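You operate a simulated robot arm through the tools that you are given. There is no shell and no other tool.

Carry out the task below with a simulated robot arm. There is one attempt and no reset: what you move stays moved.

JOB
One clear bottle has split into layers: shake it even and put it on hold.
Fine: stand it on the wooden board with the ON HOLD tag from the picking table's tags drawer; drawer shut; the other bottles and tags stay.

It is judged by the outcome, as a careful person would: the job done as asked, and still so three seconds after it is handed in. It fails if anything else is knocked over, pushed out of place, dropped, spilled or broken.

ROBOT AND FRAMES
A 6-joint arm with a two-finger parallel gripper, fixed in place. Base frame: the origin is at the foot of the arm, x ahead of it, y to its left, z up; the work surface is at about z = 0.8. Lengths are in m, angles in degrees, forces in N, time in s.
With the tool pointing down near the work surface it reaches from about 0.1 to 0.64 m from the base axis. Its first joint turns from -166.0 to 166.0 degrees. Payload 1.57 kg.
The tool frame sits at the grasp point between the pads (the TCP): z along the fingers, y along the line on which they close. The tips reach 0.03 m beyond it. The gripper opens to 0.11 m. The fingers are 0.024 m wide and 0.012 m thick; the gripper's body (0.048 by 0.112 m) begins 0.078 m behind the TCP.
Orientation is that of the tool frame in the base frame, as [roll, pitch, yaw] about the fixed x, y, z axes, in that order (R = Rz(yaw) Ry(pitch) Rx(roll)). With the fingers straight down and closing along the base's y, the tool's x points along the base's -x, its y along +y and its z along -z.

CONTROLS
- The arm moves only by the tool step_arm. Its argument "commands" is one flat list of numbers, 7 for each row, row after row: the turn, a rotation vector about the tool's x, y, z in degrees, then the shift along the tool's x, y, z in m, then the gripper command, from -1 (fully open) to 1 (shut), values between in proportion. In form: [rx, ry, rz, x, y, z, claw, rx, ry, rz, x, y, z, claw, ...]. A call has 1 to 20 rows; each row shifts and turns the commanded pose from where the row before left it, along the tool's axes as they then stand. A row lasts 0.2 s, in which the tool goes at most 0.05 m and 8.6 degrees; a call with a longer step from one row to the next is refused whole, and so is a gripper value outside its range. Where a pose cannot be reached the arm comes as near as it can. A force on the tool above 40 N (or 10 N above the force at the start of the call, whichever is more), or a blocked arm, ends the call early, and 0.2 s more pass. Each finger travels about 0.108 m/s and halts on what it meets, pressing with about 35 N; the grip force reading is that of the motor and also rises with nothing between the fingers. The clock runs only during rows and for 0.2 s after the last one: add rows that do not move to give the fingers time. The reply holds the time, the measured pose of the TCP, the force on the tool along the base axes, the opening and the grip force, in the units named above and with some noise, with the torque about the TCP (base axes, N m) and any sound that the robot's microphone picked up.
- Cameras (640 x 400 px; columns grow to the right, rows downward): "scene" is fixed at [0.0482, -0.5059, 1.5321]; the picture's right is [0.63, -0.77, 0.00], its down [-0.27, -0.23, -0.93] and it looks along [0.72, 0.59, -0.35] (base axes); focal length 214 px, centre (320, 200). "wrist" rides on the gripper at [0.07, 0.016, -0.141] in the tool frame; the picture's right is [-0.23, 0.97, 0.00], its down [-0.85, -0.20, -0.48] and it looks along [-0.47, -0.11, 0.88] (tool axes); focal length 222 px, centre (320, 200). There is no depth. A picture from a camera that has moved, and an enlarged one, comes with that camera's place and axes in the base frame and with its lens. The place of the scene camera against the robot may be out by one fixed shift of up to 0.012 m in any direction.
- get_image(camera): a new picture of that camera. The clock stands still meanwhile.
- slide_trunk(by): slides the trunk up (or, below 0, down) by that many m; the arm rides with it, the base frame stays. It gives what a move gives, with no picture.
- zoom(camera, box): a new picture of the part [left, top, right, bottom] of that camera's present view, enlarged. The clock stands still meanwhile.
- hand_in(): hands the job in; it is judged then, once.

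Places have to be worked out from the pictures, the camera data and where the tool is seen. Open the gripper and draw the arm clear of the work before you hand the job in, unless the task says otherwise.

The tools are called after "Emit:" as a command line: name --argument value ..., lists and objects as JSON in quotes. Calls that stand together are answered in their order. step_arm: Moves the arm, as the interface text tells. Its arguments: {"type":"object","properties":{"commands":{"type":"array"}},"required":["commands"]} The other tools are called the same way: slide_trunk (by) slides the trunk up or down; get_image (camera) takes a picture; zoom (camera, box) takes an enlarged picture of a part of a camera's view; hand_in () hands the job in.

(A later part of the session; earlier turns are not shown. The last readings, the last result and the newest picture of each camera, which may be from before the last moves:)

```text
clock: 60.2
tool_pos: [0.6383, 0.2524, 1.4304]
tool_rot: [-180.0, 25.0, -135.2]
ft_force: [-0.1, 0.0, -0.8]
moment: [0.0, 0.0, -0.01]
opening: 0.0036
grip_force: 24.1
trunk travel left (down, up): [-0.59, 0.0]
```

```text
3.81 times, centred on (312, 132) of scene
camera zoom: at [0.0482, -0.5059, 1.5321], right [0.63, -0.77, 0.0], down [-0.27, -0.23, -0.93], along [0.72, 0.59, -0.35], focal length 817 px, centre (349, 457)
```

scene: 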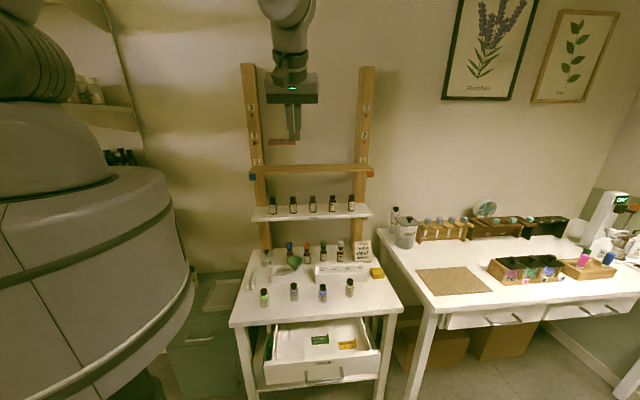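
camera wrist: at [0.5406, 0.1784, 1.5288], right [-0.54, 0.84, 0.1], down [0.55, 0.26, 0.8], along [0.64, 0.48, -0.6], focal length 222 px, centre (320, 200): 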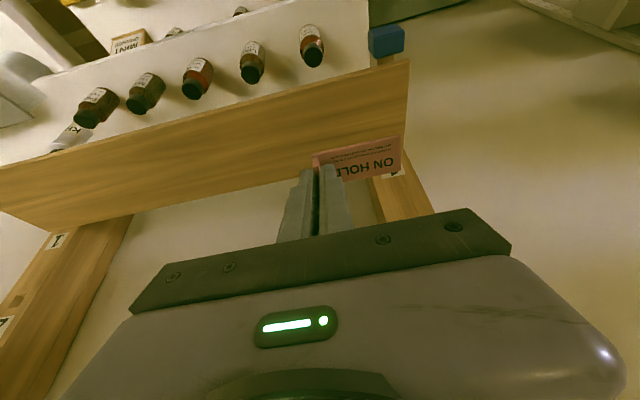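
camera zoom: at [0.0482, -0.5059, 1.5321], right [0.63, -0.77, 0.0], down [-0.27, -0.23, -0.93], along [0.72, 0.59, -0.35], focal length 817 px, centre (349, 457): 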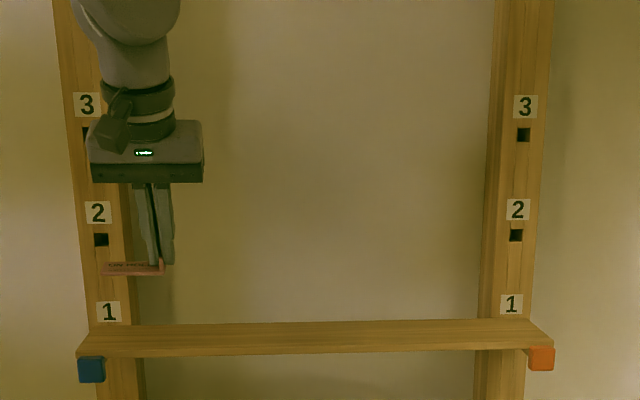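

Reached without trouble. From here the camera looks onto the board; I zoom in to fix its edges relative to the tag.

Emit:
zoom --camera "wrist" --box '[260, 30, 440, 220]'

Emit:
zoom --camera "wrist" --box '[0, 120, 180, 250]'

```text
2.11 times, centred on (350, 125) of wrist
camera zoom: at [0.5406, 0.1784, 1.5288], right [-0.54, 0.84, 0.1], down [0.55, 0.26, 0.8], along [0.64, 0.48, -0.6], focal length 468 px, centre (257, 358)
```

zoom: 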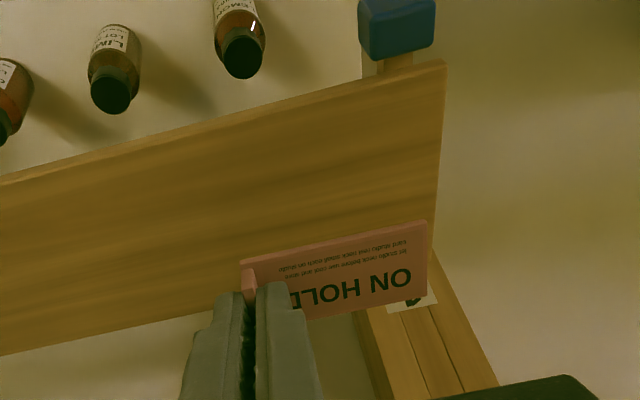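

```text
3.08 times, centred on (90, 185) of wrist
camera zoom: at [0.5406, 0.1784, 1.5288], right [-0.54, 0.84, 0.1], down [0.55, 0.26, 0.8], along [0.64, 0.48, -0.6], focal length 684 px, centre (1028, 246)
```

zoom: 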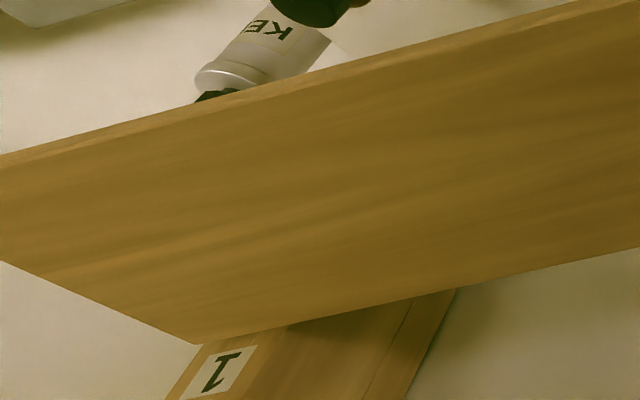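

The board's front edge is at s ≈ 0.618 and its back at ≈ 0.737, top z ≈ 1.31. I lower to just above the board, shifting 1 cm inward, then go down in small steps until it touches.

Emit:
step_arm --commands '[0, 0, 0, 0.0092, 0, 0.0316, 1, 0, 0, 0, 0.0092, 0, 0.0316, 1, 0, 0, 0, 0, 0, 0, 1]'

Emit:
zoom --camera "wrist" --box '[260, 60, 440, 220]'

Emit:
zoom --camera "scene" --box '[240, 135, 300, 180]'

```text
clock: 61.0
tool_pos: [0.6441, 0.265, 1.3632]
tool_rot: [-180.0, 25.1, -135.1]
ft_force: [-0.6, -0.3, -0.3]
moment: [-0.04, -0.01, -0.01]
opening: 0.0033
grip_force: 23.7
trunk travel left (down, up): [-0.59, 0.0]
```

```text
2.50 times, centred on (350, 140) of wrist
camera zoom: at [0.5458, 0.1892, 1.4624], right [-0.54, 0.84, 0.09], down [0.55, 0.26, 0.8], along [0.64, 0.48, -0.6], focal length 555 px, centre (245, 350)
```

zoom: 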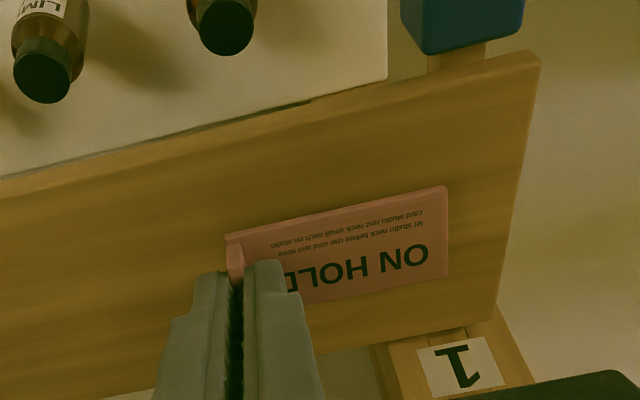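

```text
8.89 times, centred on (270, 158) of scene
camera zoom: at [0.0482, -0.5059, 1.5321], right [0.63, -0.77, 0.0], down [-0.27, -0.23, -0.93], along [0.72, 0.59, -0.35], focal length 1906 px, centre (764, 578)
```

zoom: 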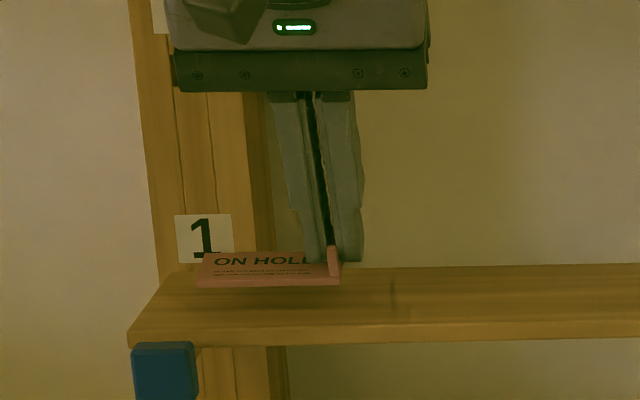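

The tag is over the middle of the board's left part. I lower in 4 mm steps to find contact.

Emit:
step_arm --commands '[0, 0, 0, 0.0017, 0, 0.0036, 1, 0, 0, 0, 0.0017, 0, 0.0036, 1]'

Emit:
zoom --camera "scene" --box '[240, 135, 300, 180]'

```text
clock: 61.6
tool_pos: [0.6464, 0.2625, 1.355]
tool_rot: [-180.0, 24.9, -135.2]
ft_force: [-0.7, -0.7, 0.0]
moment: [0.01, 0.03, 0.01]
opening: 0.0034
grip_force: 24.0
trunk travel left (down, up): [-0.59, 0.0]
```

```text
8.89 times, centred on (270, 158) of scene
camera zoom: at [0.0482, -0.5059, 1.5321], right [0.63, -0.77, 0.0], down [-0.27, -0.23, -0.93], along [0.72, 0.59, -0.35], focal length 1906 px, centre (764, 578)
```

zoom: 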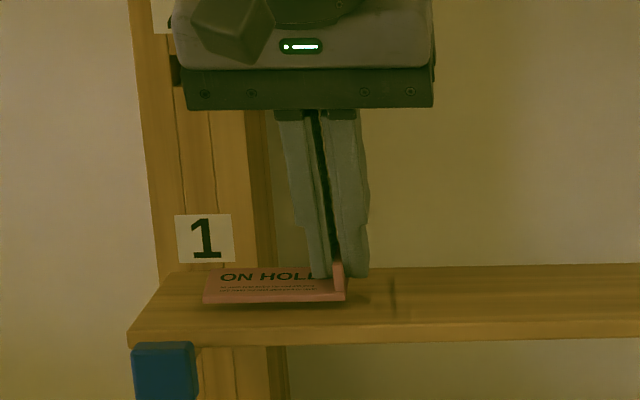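

Emit:
step_arm --commands '[0, 0, 0, 0.0013, 0, 0.0027, 1, 0, 0, 0, 0.0013, 0, 0.0027, 1]'

Emit:
zoom --camera "scene" --box '[250, 145, 290, 175]'

```text
clock: 62.2
tool_pos: [0.6476, 0.2639, 1.3491]
tool_rot: [-180.0, 25.0, -135.2]
ft_force: [1.4, 0.5, 0.7]
moment: [-0.01, 0.01, 0.02]
opening: 0.0034
grip_force: 24.1
trunk travel left (down, up): [-0.59, 0.0]
```

```text
13.33 times, centred on (270, 160) of scene
camera zoom: at [0.0482, -0.5059, 1.5321], right [0.63, -0.77, 0.0], down [-0.27, -0.23, -0.93], along [0.72, 0.59, -0.35], focal length 2860 px, centre (987, 733)
```

zoom: 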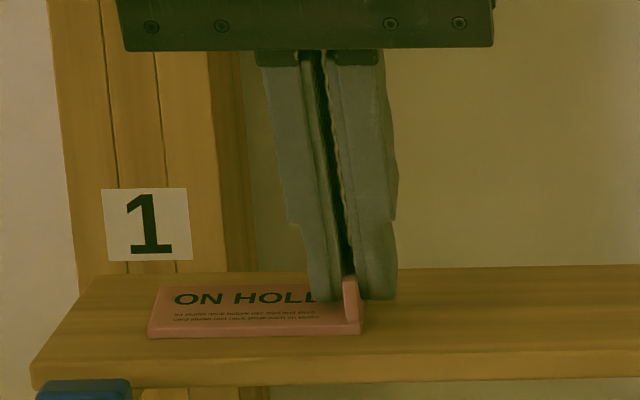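

Emit:
step_arm --commands '[0, 0, 0, 0.0011, 0, 0.0023, 1, 0, 0, 0, 0.0008, 0, 0.0018, 1]'

Emit:
zoom --camera "wrist" --box '[290, 100, 420, 200]'

```text
clock: 62.8
tool_pos: [0.6481, 0.2628, 1.3467]
tool_rot: [-179.8, 25.2, -135.2]
ft_force: [-0.8, 0.0, 18.5]
moment: [-0.05, 0.1, -0.01]
opening: 0.0036
grip_force: 24.3
trunk travel left (down, up): [-0.59, 0.0]
```

```text
4.00 times, centred on (355, 150) of wrist
camera zoom: at [0.5482, 0.1882, 1.4452], right [-0.54, 0.84, 0.09], down [0.54, 0.26, 0.8], along [0.64, 0.48, -0.6], focal length 888 px, centre (180, 400)
```

zoom: 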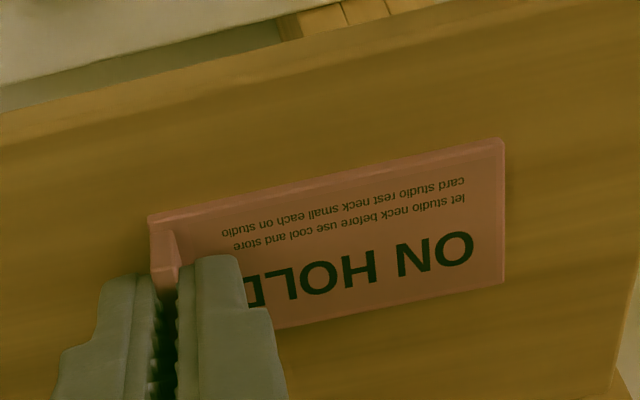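

Contact: 18 N as the plate's front edge rests on the board (board top ≈ 1.308). I ease off about 1 mm and open the fingers slowly to let it lie flat.

Emit:
step_arm --commands '[0, 0, 0, -0.0005, 0, -0.0011, 1, 0, 0, 0, 0, 0, 0, 0.93, 0, 0, 0, 0, 0, 0, 0.9, 0, 0, 0, 0, 0, 0, 0.85, 0, 0, 0, 0, 0, 0, 0.8]'

Emit:
zoom --camera "wrist" --box '[290, 100, 420, 200]'

Emit:
zoom --camera "scene" --box '[250, 145, 290, 175]'

```text
clock: 64.0
tool_pos: [0.6485, 0.262, 1.3465]
tool_rot: [-179.9, 24.9, -135.1]
ft_force: [1.0, -1.9, 4.2]
moment: [-0.05, 0.0, 0.01]
opening: 0.0094
grip_force: 0.1
trunk travel left (down, up): [-0.59, 0.0]
```

```text
4.00 times, centred on (355, 150) of wrist
camera zoom: at [0.5497, 0.1881, 1.4452], right [-0.54, 0.84, 0.09], down [0.55, 0.26, 0.79], along [0.64, 0.48, -0.6], focal length 888 px, centre (180, 400)
```

zoom: 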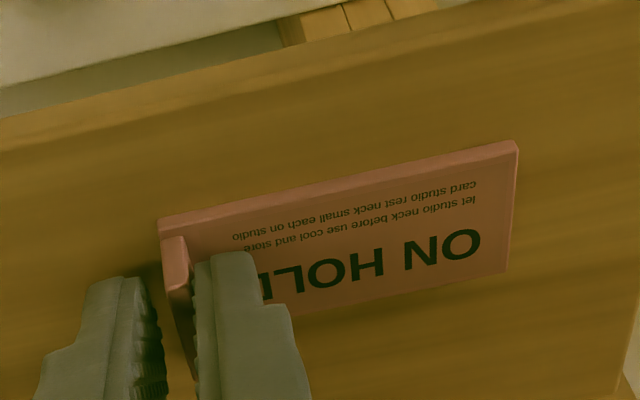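

```text
13.33 times, centred on (270, 160) of scene
camera zoom: at [0.0482, -0.5059, 1.5321], right [0.63, -0.77, 0.0], down [-0.27, -0.23, -0.93], along [0.72, 0.59, -0.35], focal length 2860 px, centre (987, 733)
```

zoom: 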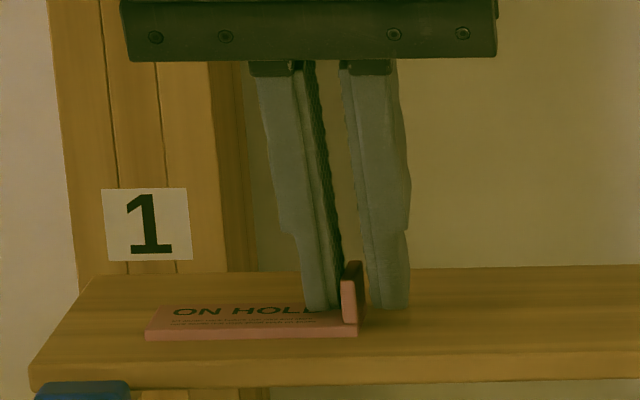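

The tag has settled flat. I open a little more and withdraw along the finger axis.

Emit:
step_arm --commands '[0, 0, 0, 0, 0, -0.001, 0.7, 0, 0, 0, 0, 0, -0.005, 0.7, 0, 0, 0, 0, 0, -0.02, 0.7, 0, 0, 0, 0, 0, -0.04, 0.7, 0, 0, 0, 0, 0, -0.04, 0.7]'

Emit:
zoom --camera "wrist" --box '[240, 40, 440, 220]'

Emit:
zoom --camera "scene" --box '[245, 140, 305, 180]'

```text
clock: 65.2
tool_pos: [0.6148, 0.2313, 1.441]
tool_rot: [-179.9, 25.0, -135.1]
ft_force: [-0.6, 1.5, 0.7]
moment: [0.0, -0.03, -0.02]
opening: 0.0162
grip_force: 0.1
trunk travel left (down, up): [-0.59, 0.0]
```

```text
2.22 times, centred on (340, 130) of wrist
camera zoom: at [0.5157, 0.1576, 1.5407], right [-0.54, 0.84, 0.09], down [0.55, 0.26, 0.8], along [0.64, 0.48, -0.6], focal length 494 px, centre (276, 356)
```

zoom: 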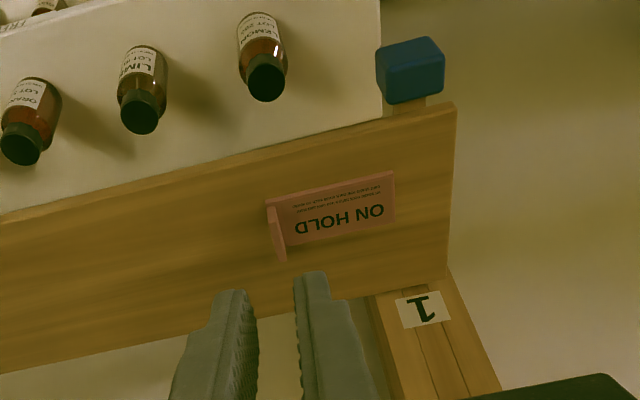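

```text
10.00 times, centred on (275, 160) of scene
camera zoom: at [0.0482, -0.5059, 1.5321], right [0.63, -0.77, 0.0], down [-0.27, -0.23, -0.93], along [0.72, 0.59, -0.35], focal length 2145 px, centre (770, 600)
```

zoom: 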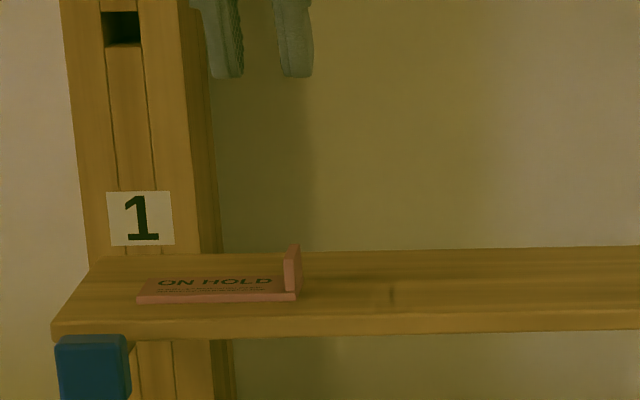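

The ON HOLD tag lies flat on the board with its text facing front. Next I retreat from the board toward the drawer side, then lower the trunk to shut the drawer.

Emit:
step_arm --commands '[0, 0, 0, 0.0295, 0, -0.0314, 1, 0, 0, 0, 0.0295, 0, -0.0314, 1, 0, 0, 0, 0.0295, 0, -0.0314, 1, 0, 0, 0, 0.0295, 0, -0.0314, 1, 0, 0, 0, 0.0295, 0, -0.0314, 1, 0, 0, 0, 0.0302, -0.0267, -0.0141, 1, 0, 0, 0, 0.0302, -0.0267, -0.0141, 1, 0, 0, 0, 0.0302, -0.0267, -0.0141, 1, 0, 0, 0, 0.0302, -0.0267, -0.0141, 1, 0, 0, 0, 0.0302, -0.0267, -0.0141, 1, 0, 0, 0, 0.0302, -0.0267, -0.0141, 1]'

Emit:
slide_trunk --by -0.364

Emit:
get_image --camera "scene"

```text
clock: 67.6
tool_pos: [0.4451, -0.1647, 1.5241]
tool_rot: [180.0, 25.1, -135.3]
ft_force: [0.1, 0.0, 0.3]
moment: [0.01, 0.0, 0.02]
opening: 0.0
grip_force: 20.8
trunk travel left (down, up): [-0.59, 0.0]
```

```text
clock: 71.2
tool_pos: [0.4452, -0.1608, 1.1608]
tool_rot: [-179.9, 24.9, -135.3]
ft_force: [-0.2, -0.6, 0.0]
moment: [0.03, -0.02, -0.01]
opening: 0.0
grip_force: 21.1
trunk travel left (down, up): [-0.226, 0.364]
```

```text
taken
```

scene: 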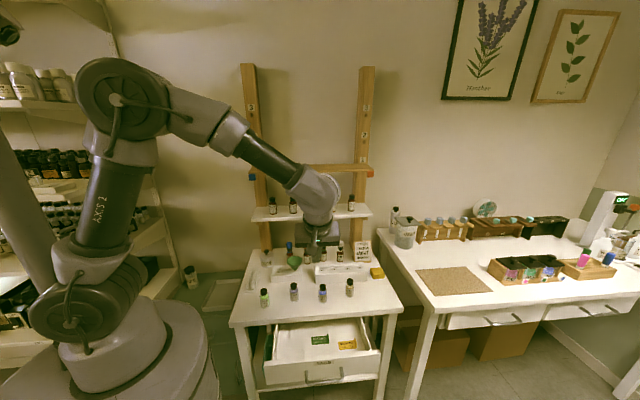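

I move back in front of the open drawer and take the same tool attitude that worked at the handle (50° tilt, rolled 90°), fingers closed.

Emit:
step_arm --commands '[0, 0, 0, 0.0448, -0.0054, 0.0067, 1, 0, 0, 0, 0.0448, -0.0054, 0.0067, 1, 0, 0, 0, 0.0448, -0.0054, 0.0067, 1, 0, 0, 0, 0.0448, -0.0054, 0.0067, 1, 0, -8.33, 0, 0, 0, 0, 1, 0, -8.33, 0, 0, 0, 0, 1, 0, -8.33, 0, 0, 0, 0, 1, 0, 0, 8.18, 0, 0, 0, 1, 0, 0, 8.18, 0, 0, 0, 1, 0, 0, 8.18, 0, 0, 0, 1, 0, 0, 8.18, 0, 0, 0, 1, 0, 0, 8.18, 0, 0, 0, 1, 0, 0, 8.18, 0, 0, 0, 1, 0, 0, 8.18, 0, 0, 0, 1, 0, 0, 8.18, 0, 0, 0, 1, 0, 0, 8.18, 0, 0, 0, 1, 0, 0, 8.18, 0, 0, 0, 1, 0, 0, 8.18, 0, 0, 0, 1]'

Emit:
get_image --camera "scene"

```text
clock: 75.0
tool_pos: [0.3532, -0.284, 1.0612]
tool_rot: [130.1, 0.0, 134.7]
ft_force: [0.6, 0.3, 0.7]
moment: [-0.02, 0.01, -0.01]
opening: 0.0
grip_force: 21.7
trunk travel left (down, up): [-0.226, 0.364]
```

```text
taken
```

scene: 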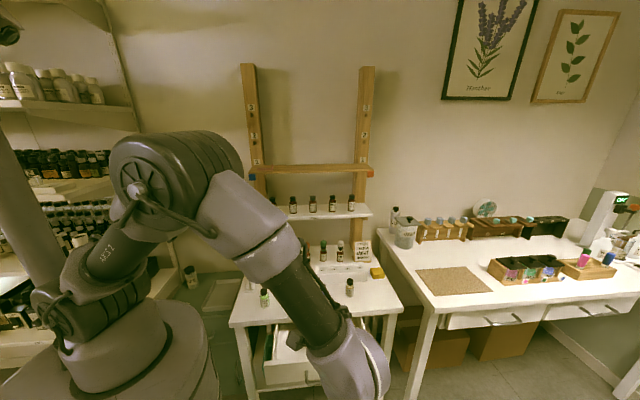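

I will shut the drawer the same way I opened it: grip the bar again and push. I go to the pose from which I released it, 11 cm back along the approach line.

Emit:
step_arm --commands '[0, 0.3, -0.26, 0.0002, -0.036, 0.0274, 0.4, 0, 0, 0, 0.0002, -0.036, 0.0274, 0.4, 0, 0, 0, 0.0002, -0.036, 0.0274, 0.4, 0, 0, 0, 0.0002, -0.036, 0.0274, 0.4, 0, 0, 0, 0.0002, -0.036, 0.0274, 0.4, 0, 0, 0, 0.0002, -0.036, 0.0274, 0.4, 0, 0, 0, 0, 0, 0, 0.4]'

Emit:
get_image --camera "wrist"

Emit:
zoom --camera "wrist" --box '[260, 70, 390, 200]'

```text
clock: 76.6
tool_pos: [0.3417, -0.2929, 0.7886]
tool_rot: [130.2, 0.1, 135.2]
ft_force: [-0.1, -0.7, 0.3]
moment: [0.01, -0.01, 0.02]
opening: 0.033
grip_force: 0.1
trunk travel left (down, up): [-0.226, 0.364]
```

```text
taken
camera wrist: at [0.2234, -0.3134, 0.8912], right [0.6, 0.29, 0.75], down [0.26, -0.95, 0.16], along [0.76, 0.1, -0.65], focal length 222 px, centre (320, 200)
```

wrist: 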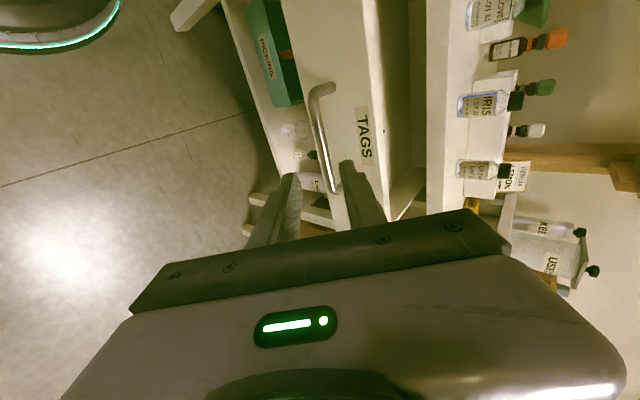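

```text
3.08 times, centred on (325, 135) of wrist
camera zoom: at [0.2234, -0.3134, 0.8912], right [0.6, 0.29, 0.75], down [0.26, -0.95, 0.16], along [0.76, 0.1, -0.65], focal length 684 px, centre (305, 400)
```

zoom: 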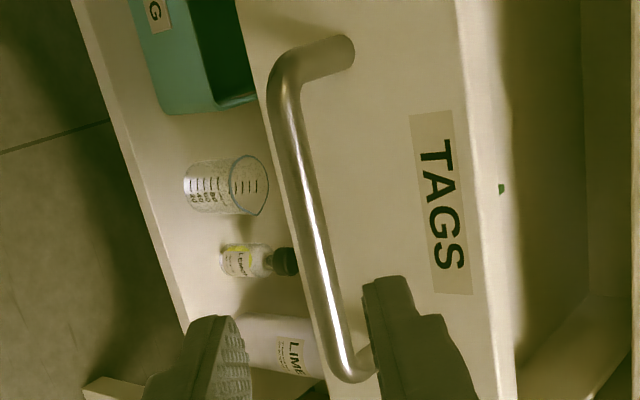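

The bar lies between the fingers as before. I advance along the approach line onto it and close.

Emit:
step_arm --commands '[0, 0, 0, 0, 0.001, 0.036, 0.4, 0, 0, 0, 0, 0.001, 0.036, 0.4, 0, 0, 0, 0, 0.001, 0.026, 0.4, 0, 0, 0, 0, 0, 0.008, 0.4, 0, 0, 0, 0, 0, 0, 0.7, 0, 0, 0, 0, 0, 0, 1, 0, 0, 0, 0, 0, 0, 1]'

Emit:
zoom --camera "wrist" --box '[240, 100, 400, 260]'

```text
clock: 78.2
tool_pos: [0.4012, -0.2351, 0.7232]
tool_rot: [130.0, 0.1, 135.1]
ft_force: [-0.2, 1.1, -11.7]
moment: [-0.43, -0.38, -0.14]
opening: 0.0119
grip_force: 29.1
trunk travel left (down, up): [-0.226, 0.364]
```

```text
2.50 times, centred on (320, 180) of wrist
camera zoom: at [0.2837, -0.2542, 0.826], right [0.6, 0.29, 0.74], down [0.26, -0.95, 0.16], along [0.75, 0.1, -0.65], focal length 555 px, centre (320, 250)
```

zoom: 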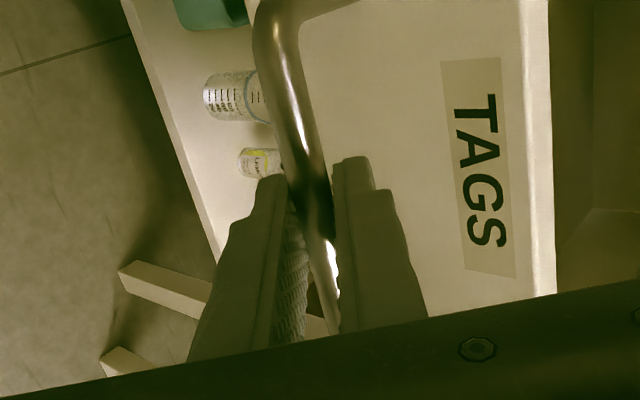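

The bar is gripped (12 mm). I push the drawer back along its axis, 16 cm first.

Emit:
step_arm --commands '[0, 0, 0, 0, 0.0106, 0.0172, 1, 0, 0, 0, 0, 0.0129, 0.0153, 1, 0, 0, 0, 0, 0.0129, 0.0153, 1, 0, 0, 0, 0, 0.0129, 0.0153, 1, 0, 0, 0, 0, 0.0129, 0.0153, 1, 0, 0, 0, 0, 0.0129, 0.0153, 1, 0, 0, 0, 0, 0.0129, 0.0153, 1, 0, 0, 0, 0, 0.0129, 0.0153, 1]'

Emit:
zoom --camera "wrist" --box '[240, 60, 440, 260]'

```text
clock: 80.0
tool_pos: [0.5155, -0.1196, 0.7218]
tool_rot: [130.0, 0.1, 135.3]
ft_force: [19.0, -16.9, 6.6]
moment: [-0.37, -0.46, -0.19]
opening: 0.0117
grip_force: 28.9
trunk travel left (down, up): [-0.226, 0.364]
```

```text
2.00 times, centred on (340, 160) of wrist
camera zoom: at [0.3968, -0.1387, 0.825], right [0.6, 0.29, 0.74], down [0.26, -0.95, 0.16], along [0.75, 0.1, -0.65], focal length 444 px, centre (280, 280)
```

zoom: 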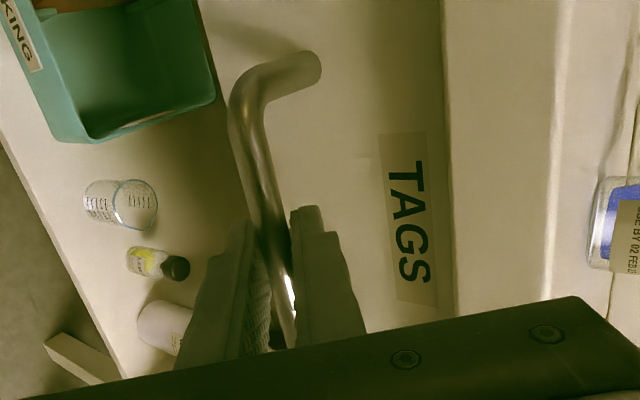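

Almost shut: about 2 cm remain. I push the rest, relying on the force limit if it meets the stop.

Emit:
step_arm --commands '[0, 0, 0, 0, 0.0064, 0.0077, 1, 0, 0, 0, 0, 0.0052, 0.0061, 1, 0, 0, 0, 0, 0.0019, 0.0023, 1]'

Emit:
zoom --camera "wrist" --box '[240, 60, 440, 260]'

Emit:
zoom --camera "scene" --box '[220, 270, 420, 395]'

```text
clock: 80.8
tool_pos: [0.5274, -0.1054, 0.7211]
tool_rot: [129.9, 0.1, 135.2]
ft_force: [-0.3, -23.3, 13.6]
moment: [-0.09, -0.13, 0.32]
opening: 0.0119
grip_force: 29.2
trunk travel left (down, up): [-0.226, 0.364]
```

```text
2.00 times, centred on (340, 160) of wrist
camera zoom: at [0.4097, -0.1256, 0.8248], right [0.6, 0.28, 0.75], down [0.26, -0.95, 0.16], along [0.76, 0.1, -0.65], focal length 444 px, centre (280, 280)
```

zoom: 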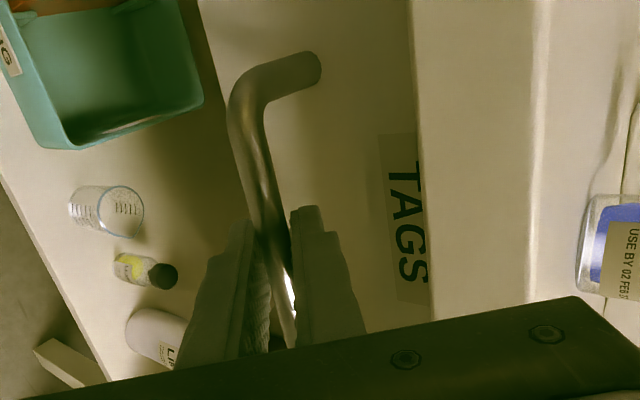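

```text
3.20 times, centred on (320, 332) of scene
camera zoom: at [0.0482, -0.5059, 1.5321], right [0.63, -0.77, 0.0], down [-0.27, -0.23, -0.93], along [0.72, 0.59, -0.35], focal length 686 px, centre (320, -224)
```

zoom: 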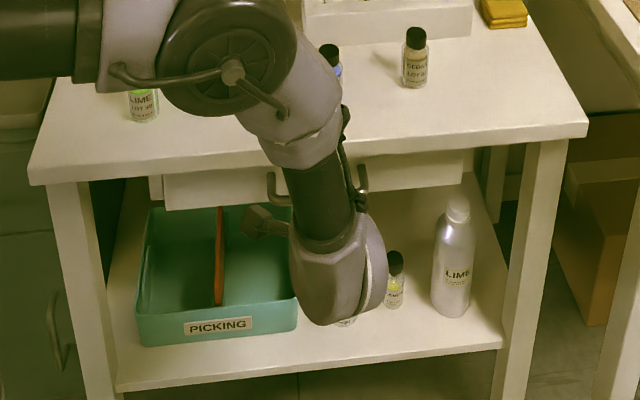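

The reading shows about 17 N against the push, so the drawer is at its stop. I release the bar and back away.

Emit:
step_arm --commands '[0, 0, 0, 0, 0, 0, 0.4, 0, 0, 0, 0, 0, 0, 0.4, 0, 0, 0, 0, 0, -0.03, 0.4, 0, 0, 0, 0, 0, -0.04, 0.4, 0, 0, 0, 0, 0, -0.04, 0.4]'

Emit:
zoom --camera "scene" --box '[220, 300, 420, 345]'

Emit:
get_image --camera "wrist"

```text
clock: 82.0
tool_pos: [0.4676, -0.1617, 0.7919]
tool_rot: [130.1, 0.1, 135.3]
ft_force: [0.2, -1.0, 0.8]
moment: [0.0, 0.01, 0.0]
opening: 0.0331
grip_force: 0.1
trunk travel left (down, up): [-0.226, 0.364]
```

```text
3.20 times, centred on (320, 322) of scene
camera zoom: at [0.0482, -0.5059, 1.5321], right [0.63, -0.77, 0.0], down [-0.27, -0.23, -0.93], along [0.72, 0.59, -0.35], focal length 686 px, centre (320, -192)
```

zoom: 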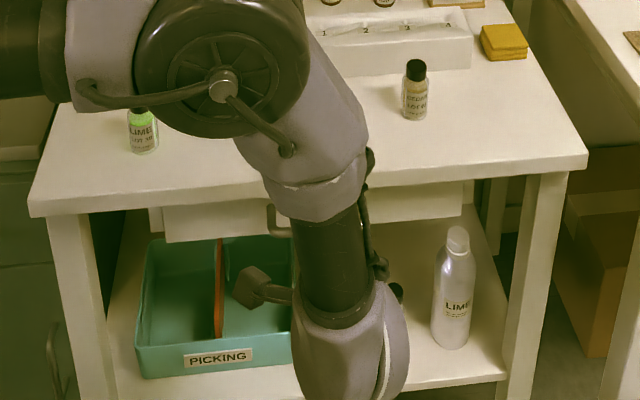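

```text
taken
camera wrist: at [0.3494, -0.1823, 0.8955], right [0.6, 0.29, 0.75], down [0.26, -0.95, 0.16], along [0.76, 0.1, -0.65], focal length 222 px, centre (320, 200)
```

wrist: 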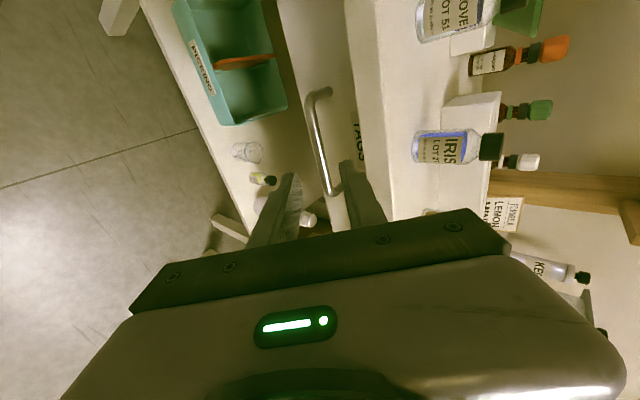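

The drawer looks shut as at the start. Now the bottle: I raise the tool clear of the table, undo the roll, then lower the trunk so the wrist has a comfortable angle for a tilted grasp of CLOVE.

Emit:
step_arm --commands '[0, 0, 0, 0, 0.034, -0.0286, -0.3, 0, 0, 0, 0, 0.034, -0.0286, -0.3, 0, 0, 0, 0, 0.034, -0.0286, -0.3, 0, 0, 0, 0, 0.034, -0.0286, -0.3, 0, 0, 0, 0, 0.034, -0.0286, -0.3, 0, 0, 0, 0, 0.034, -0.0286, -0.3, 0, 0, 0, 0, 0.034, -0.0286, -0.3, 0, 0, 0, 0, 0.034, -0.0286, -0.3, 0, 0, 0, 0, 0.034, -0.0286, -0.3, 0, 0, -8.18, 0, 0, 0, -0.3, 0, 0, -8.18, 0, 0, 0, -0.3, 0, 0, -8.18, 0, 0, 0, -0.3, 0, 0, -8.18, 0, 0, 0, -0.3, 0, 0, -8.18, 0, 0, 0, -0.3, 0, 0, -8.18, 0, 0, 0, -0.3, 0, 0, -8.18, 0, 0, 0, -0.3, 0, 0, -8.18, 0, 0, 0, -0.3, 0, 0, -8.18, 0, 0, 0, -0.3, 0, 0, -8.18, 0, 0, 0, -0.3, 0, 0, -8.18, 0, 0, 0, -0.3]'

Emit:
zoom --camera "scene" --box '[220, 230, 420, 355]'

```text
clock: 86.2
tool_pos: [0.4685, -0.1649, 1.1908]
tool_rot: [-179.7, 49.9, -134.4]
ft_force: [-0.6, -0.3, -0.4]
moment: [0.04, -0.03, -0.01]
opening: 0.0716
grip_force: 0.1
trunk travel left (down, up): [-0.226, 0.364]
```

```text
3.20 times, centred on (320, 292) of scene
camera zoom: at [0.0482, -0.5059, 1.5321], right [0.63, -0.77, 0.0], down [-0.27, -0.23, -0.93], along [0.72, 0.59, -0.35], focal length 686 px, centre (320, -96)
```

zoom: 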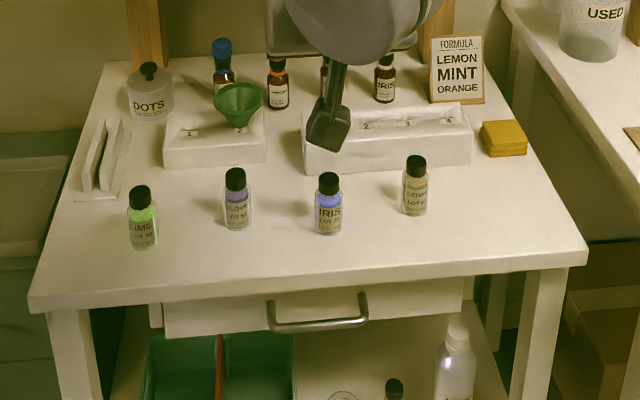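

The drawer is fully shut and all four bottles stand as before. I lower the trunk 18 cm.

Emit:
slide_trunk --by -0.18

```text
clock: 88.2
tool_pos: [0.4688, -0.1639, 1.01]
tool_rot: [-179.8, 49.9, -134.7]
ft_force: [-0.1, 0.2, 0.2]
moment: [0.03, -0.03, -0.02]
opening: 0.0717
grip_force: 0.0
trunk travel left (down, up): [-0.046, 0.544]
```

Emit:
step_arm --commands '[0, 5, 0.2, 0, 0, 0, -0.3, 0, 5, 0, 0, 0, 0, -0.3, 0, 0, 0, -0.0097, 0.0236, 0.0342, -0.3, 0, 0, 0, -0.0097, 0.0236, 0.0342, -0.3, 0, 0, 0, -0.0097, 0.0236, 0.0342, -0.3, 0, 0, 0, -0.0097, 0.0236, 0.0342, -0.3, 0, 0, 0, 0, 0, 0, -0.3]'

Emit:
get_image --camera "wrist"

Emit:
get_image --camera "scene"

```text
clock: 89.8
tool_pos: [0.4818, -0.0127, 0.9304]
tool_rot: [179.9, 39.9, -135.0]
ft_force: [-0.1, -0.2, 0.4]
moment: [-0.03, -0.01, 0.0]
opening: 0.0716
grip_force: 0.1
trunk travel left (down, up): [-0.046, 0.544]
```

```text
taken
camera wrist: at [0.3697, -0.1031, 0.9939], right [-0.57, 0.81, 0.15], down [0.39, 0.11, 0.92], along [0.73, 0.58, -0.38], focal length 222 px, centre (320, 200)
```

wrist: 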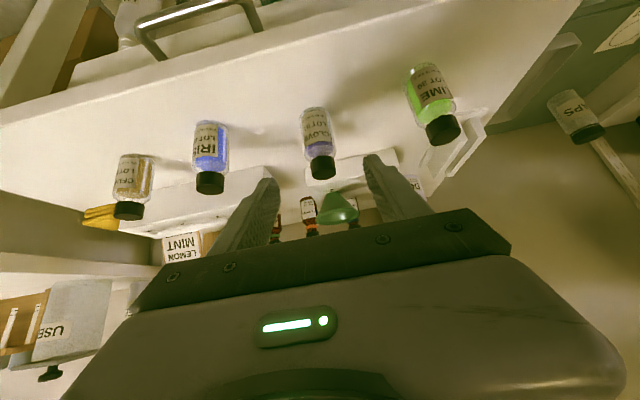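

```text
taken
```

scene: 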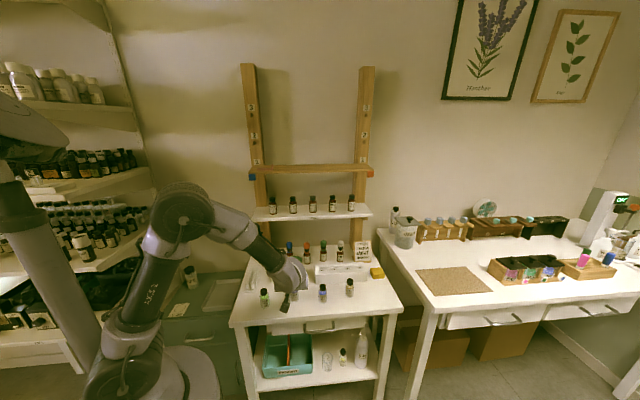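

Good. CLOVE is straight ahead between the fingers. I zoom to measure it.

Emit:
zoom --camera "wrist" --box '[270, 90, 370, 190]'

```text
4.00 times, centred on (320, 140) of wrist
camera zoom: at [0.3697, -0.1031, 0.9939], right [-0.57, 0.81, 0.15], down [0.39, 0.11, 0.92], along [0.73, 0.58, -0.38], focal length 888 px, centre (320, 440)
```

zoom: 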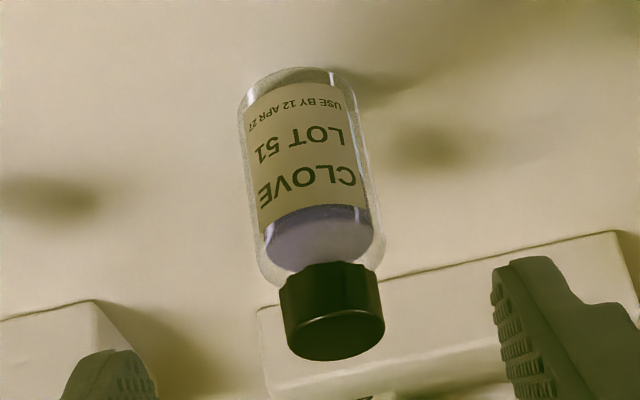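

CLOVE's axis is at about (0.5355, 0.0387), diameter about 38 mm. I advance along the finger axis to bring the pads around the glass body at z ≈ 0.83.

Emit:
step_arm --commands '[0, 0, 0, 0.0024, -0.0005, 0.036, -0.3, 0, 0, 0, 0.0024, -0.0005, 0.036, -0.3, 0, 0, 0, 0.0024, -0.0005, 0.03, -0.3, 0, 0, 0, 0, 0, 0, -0.3]'

Emit:
get_image --camera "wrist"

Emit:
zoom --camera "scene" --box '[250, 260, 350, 322]'

```text
clock: 90.8
tool_pos: [0.527, 0.0274, 0.8455]
tool_rot: [180.0, 39.8, -134.9]
ft_force: [0.6, 1.1, -0.8]
moment: [0.02, 0.0, 0.02]
opening: 0.0716
grip_force: 0.0
trunk travel left (down, up): [-0.046, 0.544]
```

```text
taken
camera wrist: at [0.4139, -0.0618, 0.9102], right [-0.57, 0.81, 0.15], down [0.39, 0.11, 0.92], along [0.73, 0.58, -0.37], focal length 222 px, centre (320, 200)
```

wrist: 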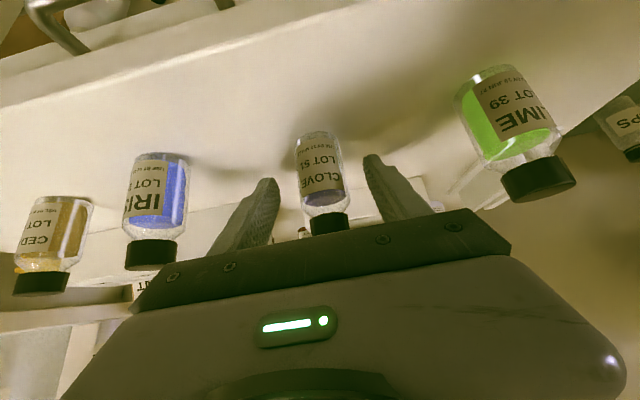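

```text
6.40 times, centred on (300, 291) of scene
camera zoom: at [0.0482, -0.5059, 1.5321], right [0.63, -0.77, 0.0], down [-0.27, -0.23, -0.93], along [0.72, 0.59, -0.35], focal length 1373 px, centre (448, -382)
```

zoom: 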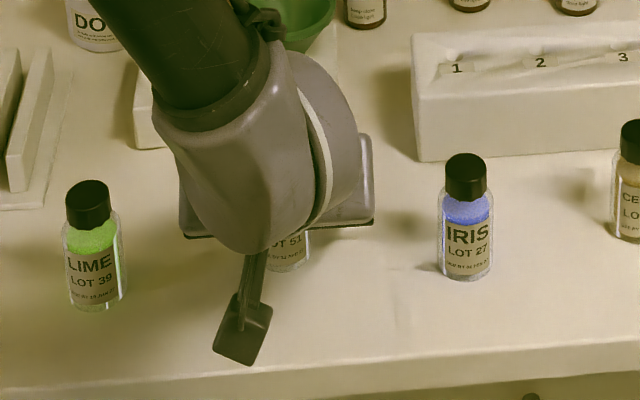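

CLOVE is between the fingers. I go the last centimetre and close on the glass body.

Emit:
step_arm --commands '[0, 0, 0, -0.001, 0.001, 0.0105, -0.3, 0, 0, 0, 0, 0, 0, -0.1, 0, 0, 0, 0, 0, 0, 0.1, 0, 0, 0, 0, 0, 0, 0.25, 0, 0, 0, 0, 0, 0, 0.4, 0, 0, 0, 0, 0, 0, 0.6, 0, 0, 0, 0, 0, 0, 0.8, 0, 0, 0, 0, 0, 0, 1]'

Emit:
get_image --camera "wrist"

Emit:
zoom --camera "wrist" --box '[260, 110, 380, 240]'

```text
clock: 92.6
tool_pos: [0.5317, 0.0345, 0.8412]
tool_rot: [179.9, 39.9, -135.0]
ft_force: [-0.8, 0.1, -0.2]
moment: [-0.02, -0.05, 0.03]
opening: 0.036
grip_force: 34.8
trunk travel left (down, up): [-0.046, 0.544]
```

```text
taken
camera wrist: at [0.4189, -0.0571, 0.9038], right [-0.57, 0.81, 0.15], down [0.39, 0.11, 0.92], along [0.73, 0.58, -0.37], focal length 222 px, centre (320, 200)
```

wrist: 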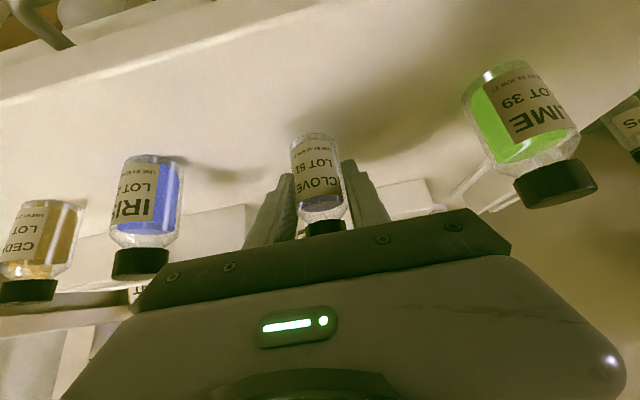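

```text
3.08 times, centred on (320, 175) of wrist
camera zoom: at [0.4189, -0.0571, 0.9038], right [-0.57, 0.81, 0.15], down [0.39, 0.11, 0.92], along [0.73, 0.58, -0.37], focal length 684 px, centre (320, 277)
```

zoom: 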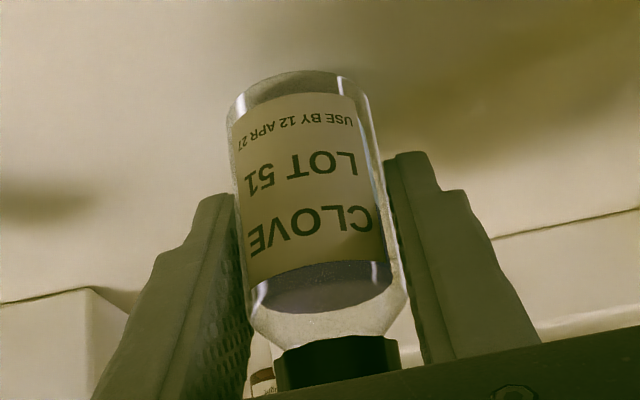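

CLOVE is held firmly (36 mm, 35 N). I lift it straight up, then bring it out in front of the table to open space for shaking.

Emit:
step_arm --commands '[0, 0, 0, -0.0128, 0, -0.0153, 1, 0, 0, 0, -0.0257, 0, -0.0307, 1, 0, 0, 0, -0.0257, 0, -0.0307, 1, 0, 0, 0, -0.0257, 0, -0.0307, 1, 0, 0, 0, -0.0257, 0, -0.0307, 1, 0, 0, 0, -0.0257, 0, -0.0307, 1, 0, 0, 0, 0.0307, 0, -0.0257, 1, 0, 0, 0, 0.0307, 0, -0.0257, 1, 0, 0, 0, 0.0307, 0, -0.0257, 1]'

Emit:
get_image --camera "scene"

Emit:
zoom --camera "wrist" --box '[240, 100, 400, 240]'

```text
clock: 94.6
tool_pos: [0.4485, -0.0531, 1.0609]
tool_rot: [-180.0, 39.9, -134.8]
ft_force: [0.8, -0.5, -1.8]
moment: [-0.03, -0.02, 0.01]
opening: 0.036
grip_force: 34.8
trunk travel left (down, up): [-0.046, 0.544]
```

```text
taken
```

scene: 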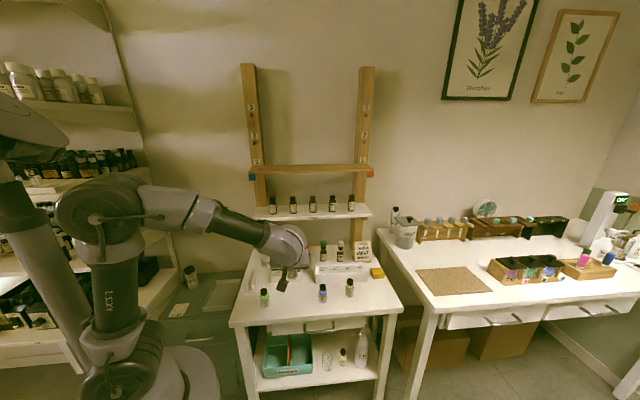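

```text
2.86 times, centred on (320, 170) of wrist
camera zoom: at [0.3344, -0.1436, 1.1245], right [-0.57, 0.81, 0.15], down [0.39, 0.11, 0.92], along [0.73, 0.58, -0.37], focal length 635 px, centre (320, 286)
```

zoom: 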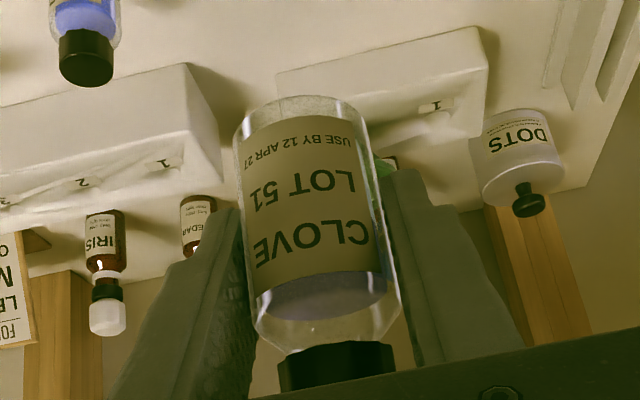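

The bottle is in open space in front of the table. I shake it up and down briskly, 4.8 cm strokes, ten cycles.

Emit:
step_arm --commands '[0, 0, 0, -0.0308, 0, -0.0368, 1, 0, 0, 0, 0.0308, 0, 0.0368, 1, 0, 0, 0, -0.0308, 0, -0.0368, 1, 0, 0, 0, 0.0308, 0, 0.0368, 1, 0, 0, 0, -0.0308, 0, -0.0368, 1, 0, 0, 0, 0.0308, 0, 0.0368, 1, 0, 0, 0, -0.0308, 0, -0.0368, 1, 0, 0, 0, 0.0308, 0, 0.0368, 1, 0, 0, 0, -0.0308, 0, -0.0368, 1, 0, 0, 0, 0.0308, 0, 0.0368, 1, 0, 0, 0, -0.0308, 0, -0.0368, 1, 0, 0, 0, 0.0308, 0, 0.0368, 1, 0, 0, 0, -0.0308, 0, -0.0368, 1, 0, 0, 0, 0.0308, 0, 0.0368, 1, 0, 0, 0, -0.0308, 0, -0.0368, 1, 0, 0, 0, 0.0308, 0, 0.0368, 1, 0, 0, 0, -0.0308, 0, -0.0368, 1, 0, 0, 0, 0.0308, 0, 0.0368, 1, 0, 0, 0, -0.0308, 0, -0.0368, 1, 0, 0, 0, 0.0308, 0, 0.0368, 1]'

Emit:
zoom --camera "wrist" --box '[270, 120, 370, 230]'

Emit:
zoom --camera "scene" --box '[250, 215, 330, 300]'

```text
clock: 98.8
tool_pos: [0.4491, -0.0533, 1.0591]
tool_rot: [179.9, 40.1, -135.0]
ft_force: [0.7, -0.5, -1.6]
moment: [0.0, -0.02, -0.02]
opening: 0.0361
grip_force: 35.3
trunk travel left (down, up): [-0.046, 0.544]
```

```text
3.64 times, centred on (320, 175) of wrist
camera zoom: at [0.3368, -0.1433, 1.1232], right [-0.57, 0.81, 0.15], down [0.39, 0.11, 0.92], along [0.73, 0.58, -0.37], focal length 808 px, centre (320, 291)
```

zoom: 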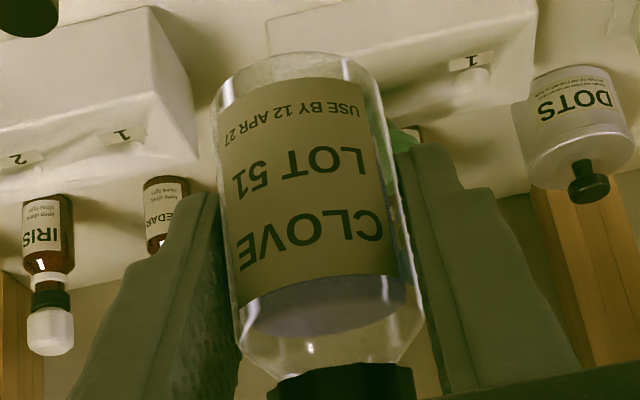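

```text
4.71 times, centred on (290, 258) of scene
camera zoom: at [0.0482, -0.5059, 1.5321], right [0.63, -0.77, 0.0], down [-0.27, -0.23, -0.93], along [0.72, 0.59, -0.35], focal length 1009 px, centre (461, -71)
```

zoom: 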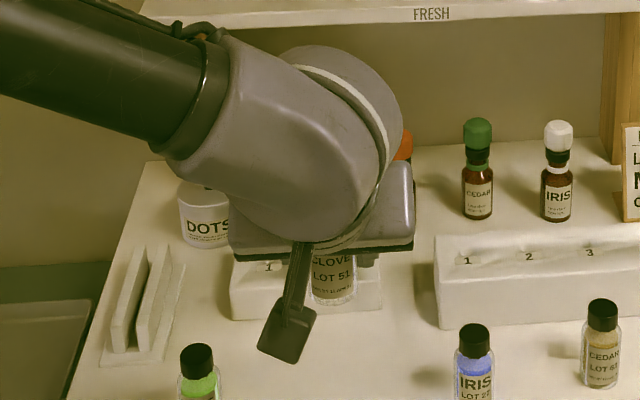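

The label hides the middle of the liquid. I zoom tightly on the uncovered strips of glass beside the label to judge the mixing.

Emit:
zoom --camera "wrist" --box '[295, 130, 350, 165]'

Emit:
zoom --camera "wrist" --box '[355, 140, 395, 210]'

Emit:
zoom --camera "wrist" --box '[300, 185, 350, 230]'

Emit:
zoom --camera "scene" --box '[305, 262, 330, 282]'

```text
11.43 times, centred on (322, 148) of wrist
camera zoom: at [0.3368, -0.1433, 1.1232], right [-0.57, 0.81, 0.15], down [0.39, 0.11, 0.92], along [0.73, 0.58, -0.37], focal length 2538 px, centre (291, 800)
```

zoom: 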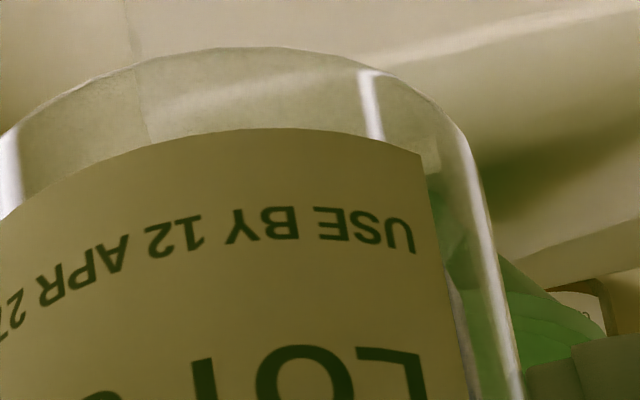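

```text
5.71 times, centred on (375, 175) of wrist
camera zoom: at [0.3368, -0.1433, 1.1232], right [-0.57, 0.81, 0.15], down [0.39, 0.11, 0.92], along [0.73, 0.58, -0.37], focal length 1269 px, centre (6, 343)
```

zoom: 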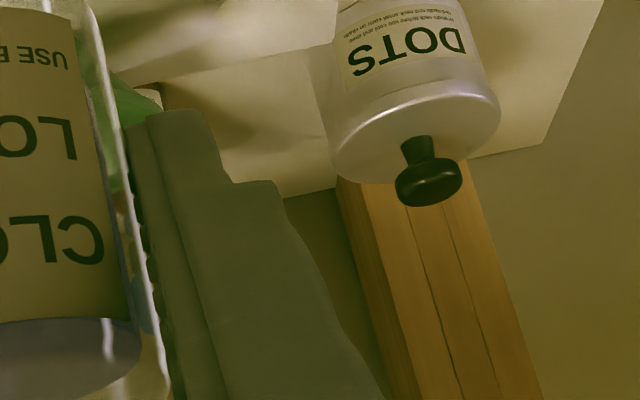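

```text
8.89 times, centred on (325, 208) of wrist
camera zoom: at [0.3368, -0.1433, 1.1232], right [-0.57, 0.81, 0.15], down [0.39, 0.11, 0.92], along [0.73, 0.58, -0.37], focal length 1974 px, centre (276, 133)
```

zoom: 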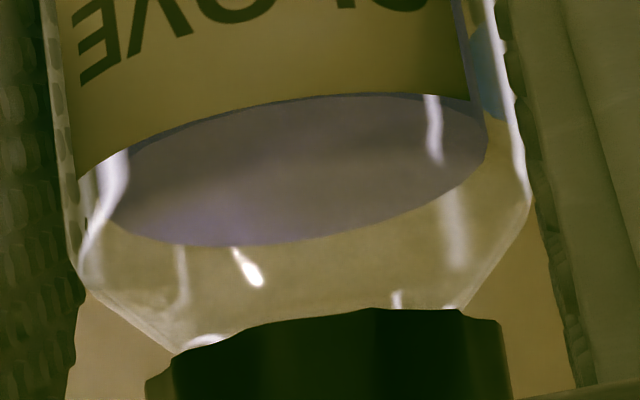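

```text
16.00 times, centred on (318, 272) of scene
camera zoom: at [0.0482, -0.5059, 1.5321], right [0.63, -0.77, 0.0], down [-0.27, -0.23, -0.93], along [0.72, 0.59, -0.35], focal length 3432 px, centre (360, -952)
```

zoom: 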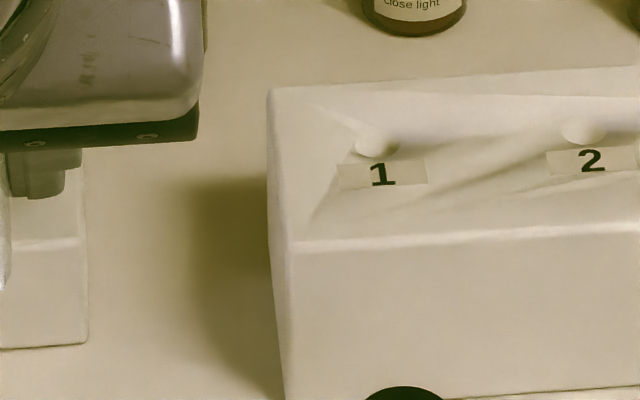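

I need a side view. I move slightly outward and turn the tool about the vertical by about -76°, so that the label faces away from the scene camera.

Emit:
step_arm --commands '[0, 0, 0, -0.0136, -0.0177, 0.0114, 1, 0, 0, 0, -0.0136, -0.0177, 0.0114, 1, 5.46, 0, 6.51, 0, 0, 0, 1, 5.46, 0, 6.51, 0, 0, 0, 1, 5.46, 0, 6.51, 0, 0, 0, 1, 5.46, 0, 6.51, 0, 0, 0, 1, 5.46, 0, 6.51, 0, 0, 0, 1, 5.46, 0, 6.51, 0, 0, 0, 1, 5.46, 0, 6.51, 0, 0, 0, 1, 5.46, 0, 6.51, 0, 0, 0, 1, 5.46, 0, 6.51, 0, 0, 0, 1]'

Emit:
get_image --camera "scene"

Emit:
get_image --camera "wrist"

```text
clock: 101.2
tool_pos: [0.4988, -0.0528, 1.0592]
tool_rot: [180.0, 40.0, 148.6]
ft_force: [-0.3, 0.3, -0.8]
moment: [0.03, -0.03, 0.02]
opening: 0.0356
grip_force: 35.2
trunk travel left (down, up): [-0.046, 0.544]
```

```text
taken
```

scene: 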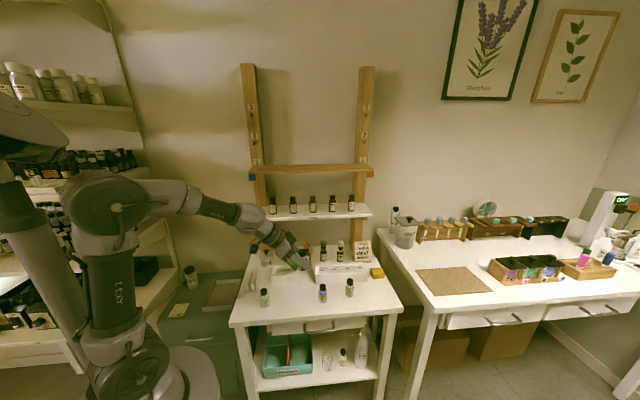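

```text
taken
camera wrist: at [0.3853, 0.037, 1.124], right [0.66, 0.74, 0.15], down [0.19, -0.35, 0.92], along [0.73, -0.57, -0.37], focal length 222 px, centre (320, 200)
```

wrist: 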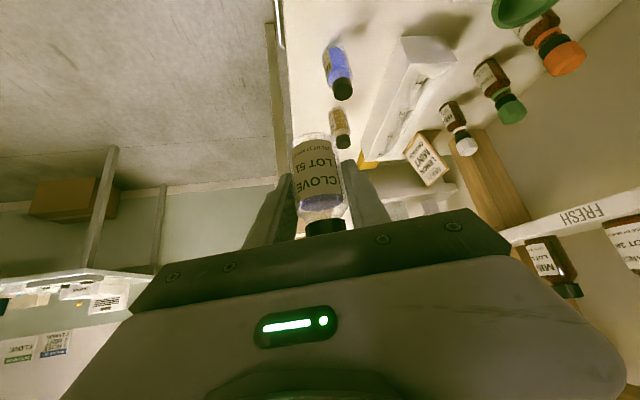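

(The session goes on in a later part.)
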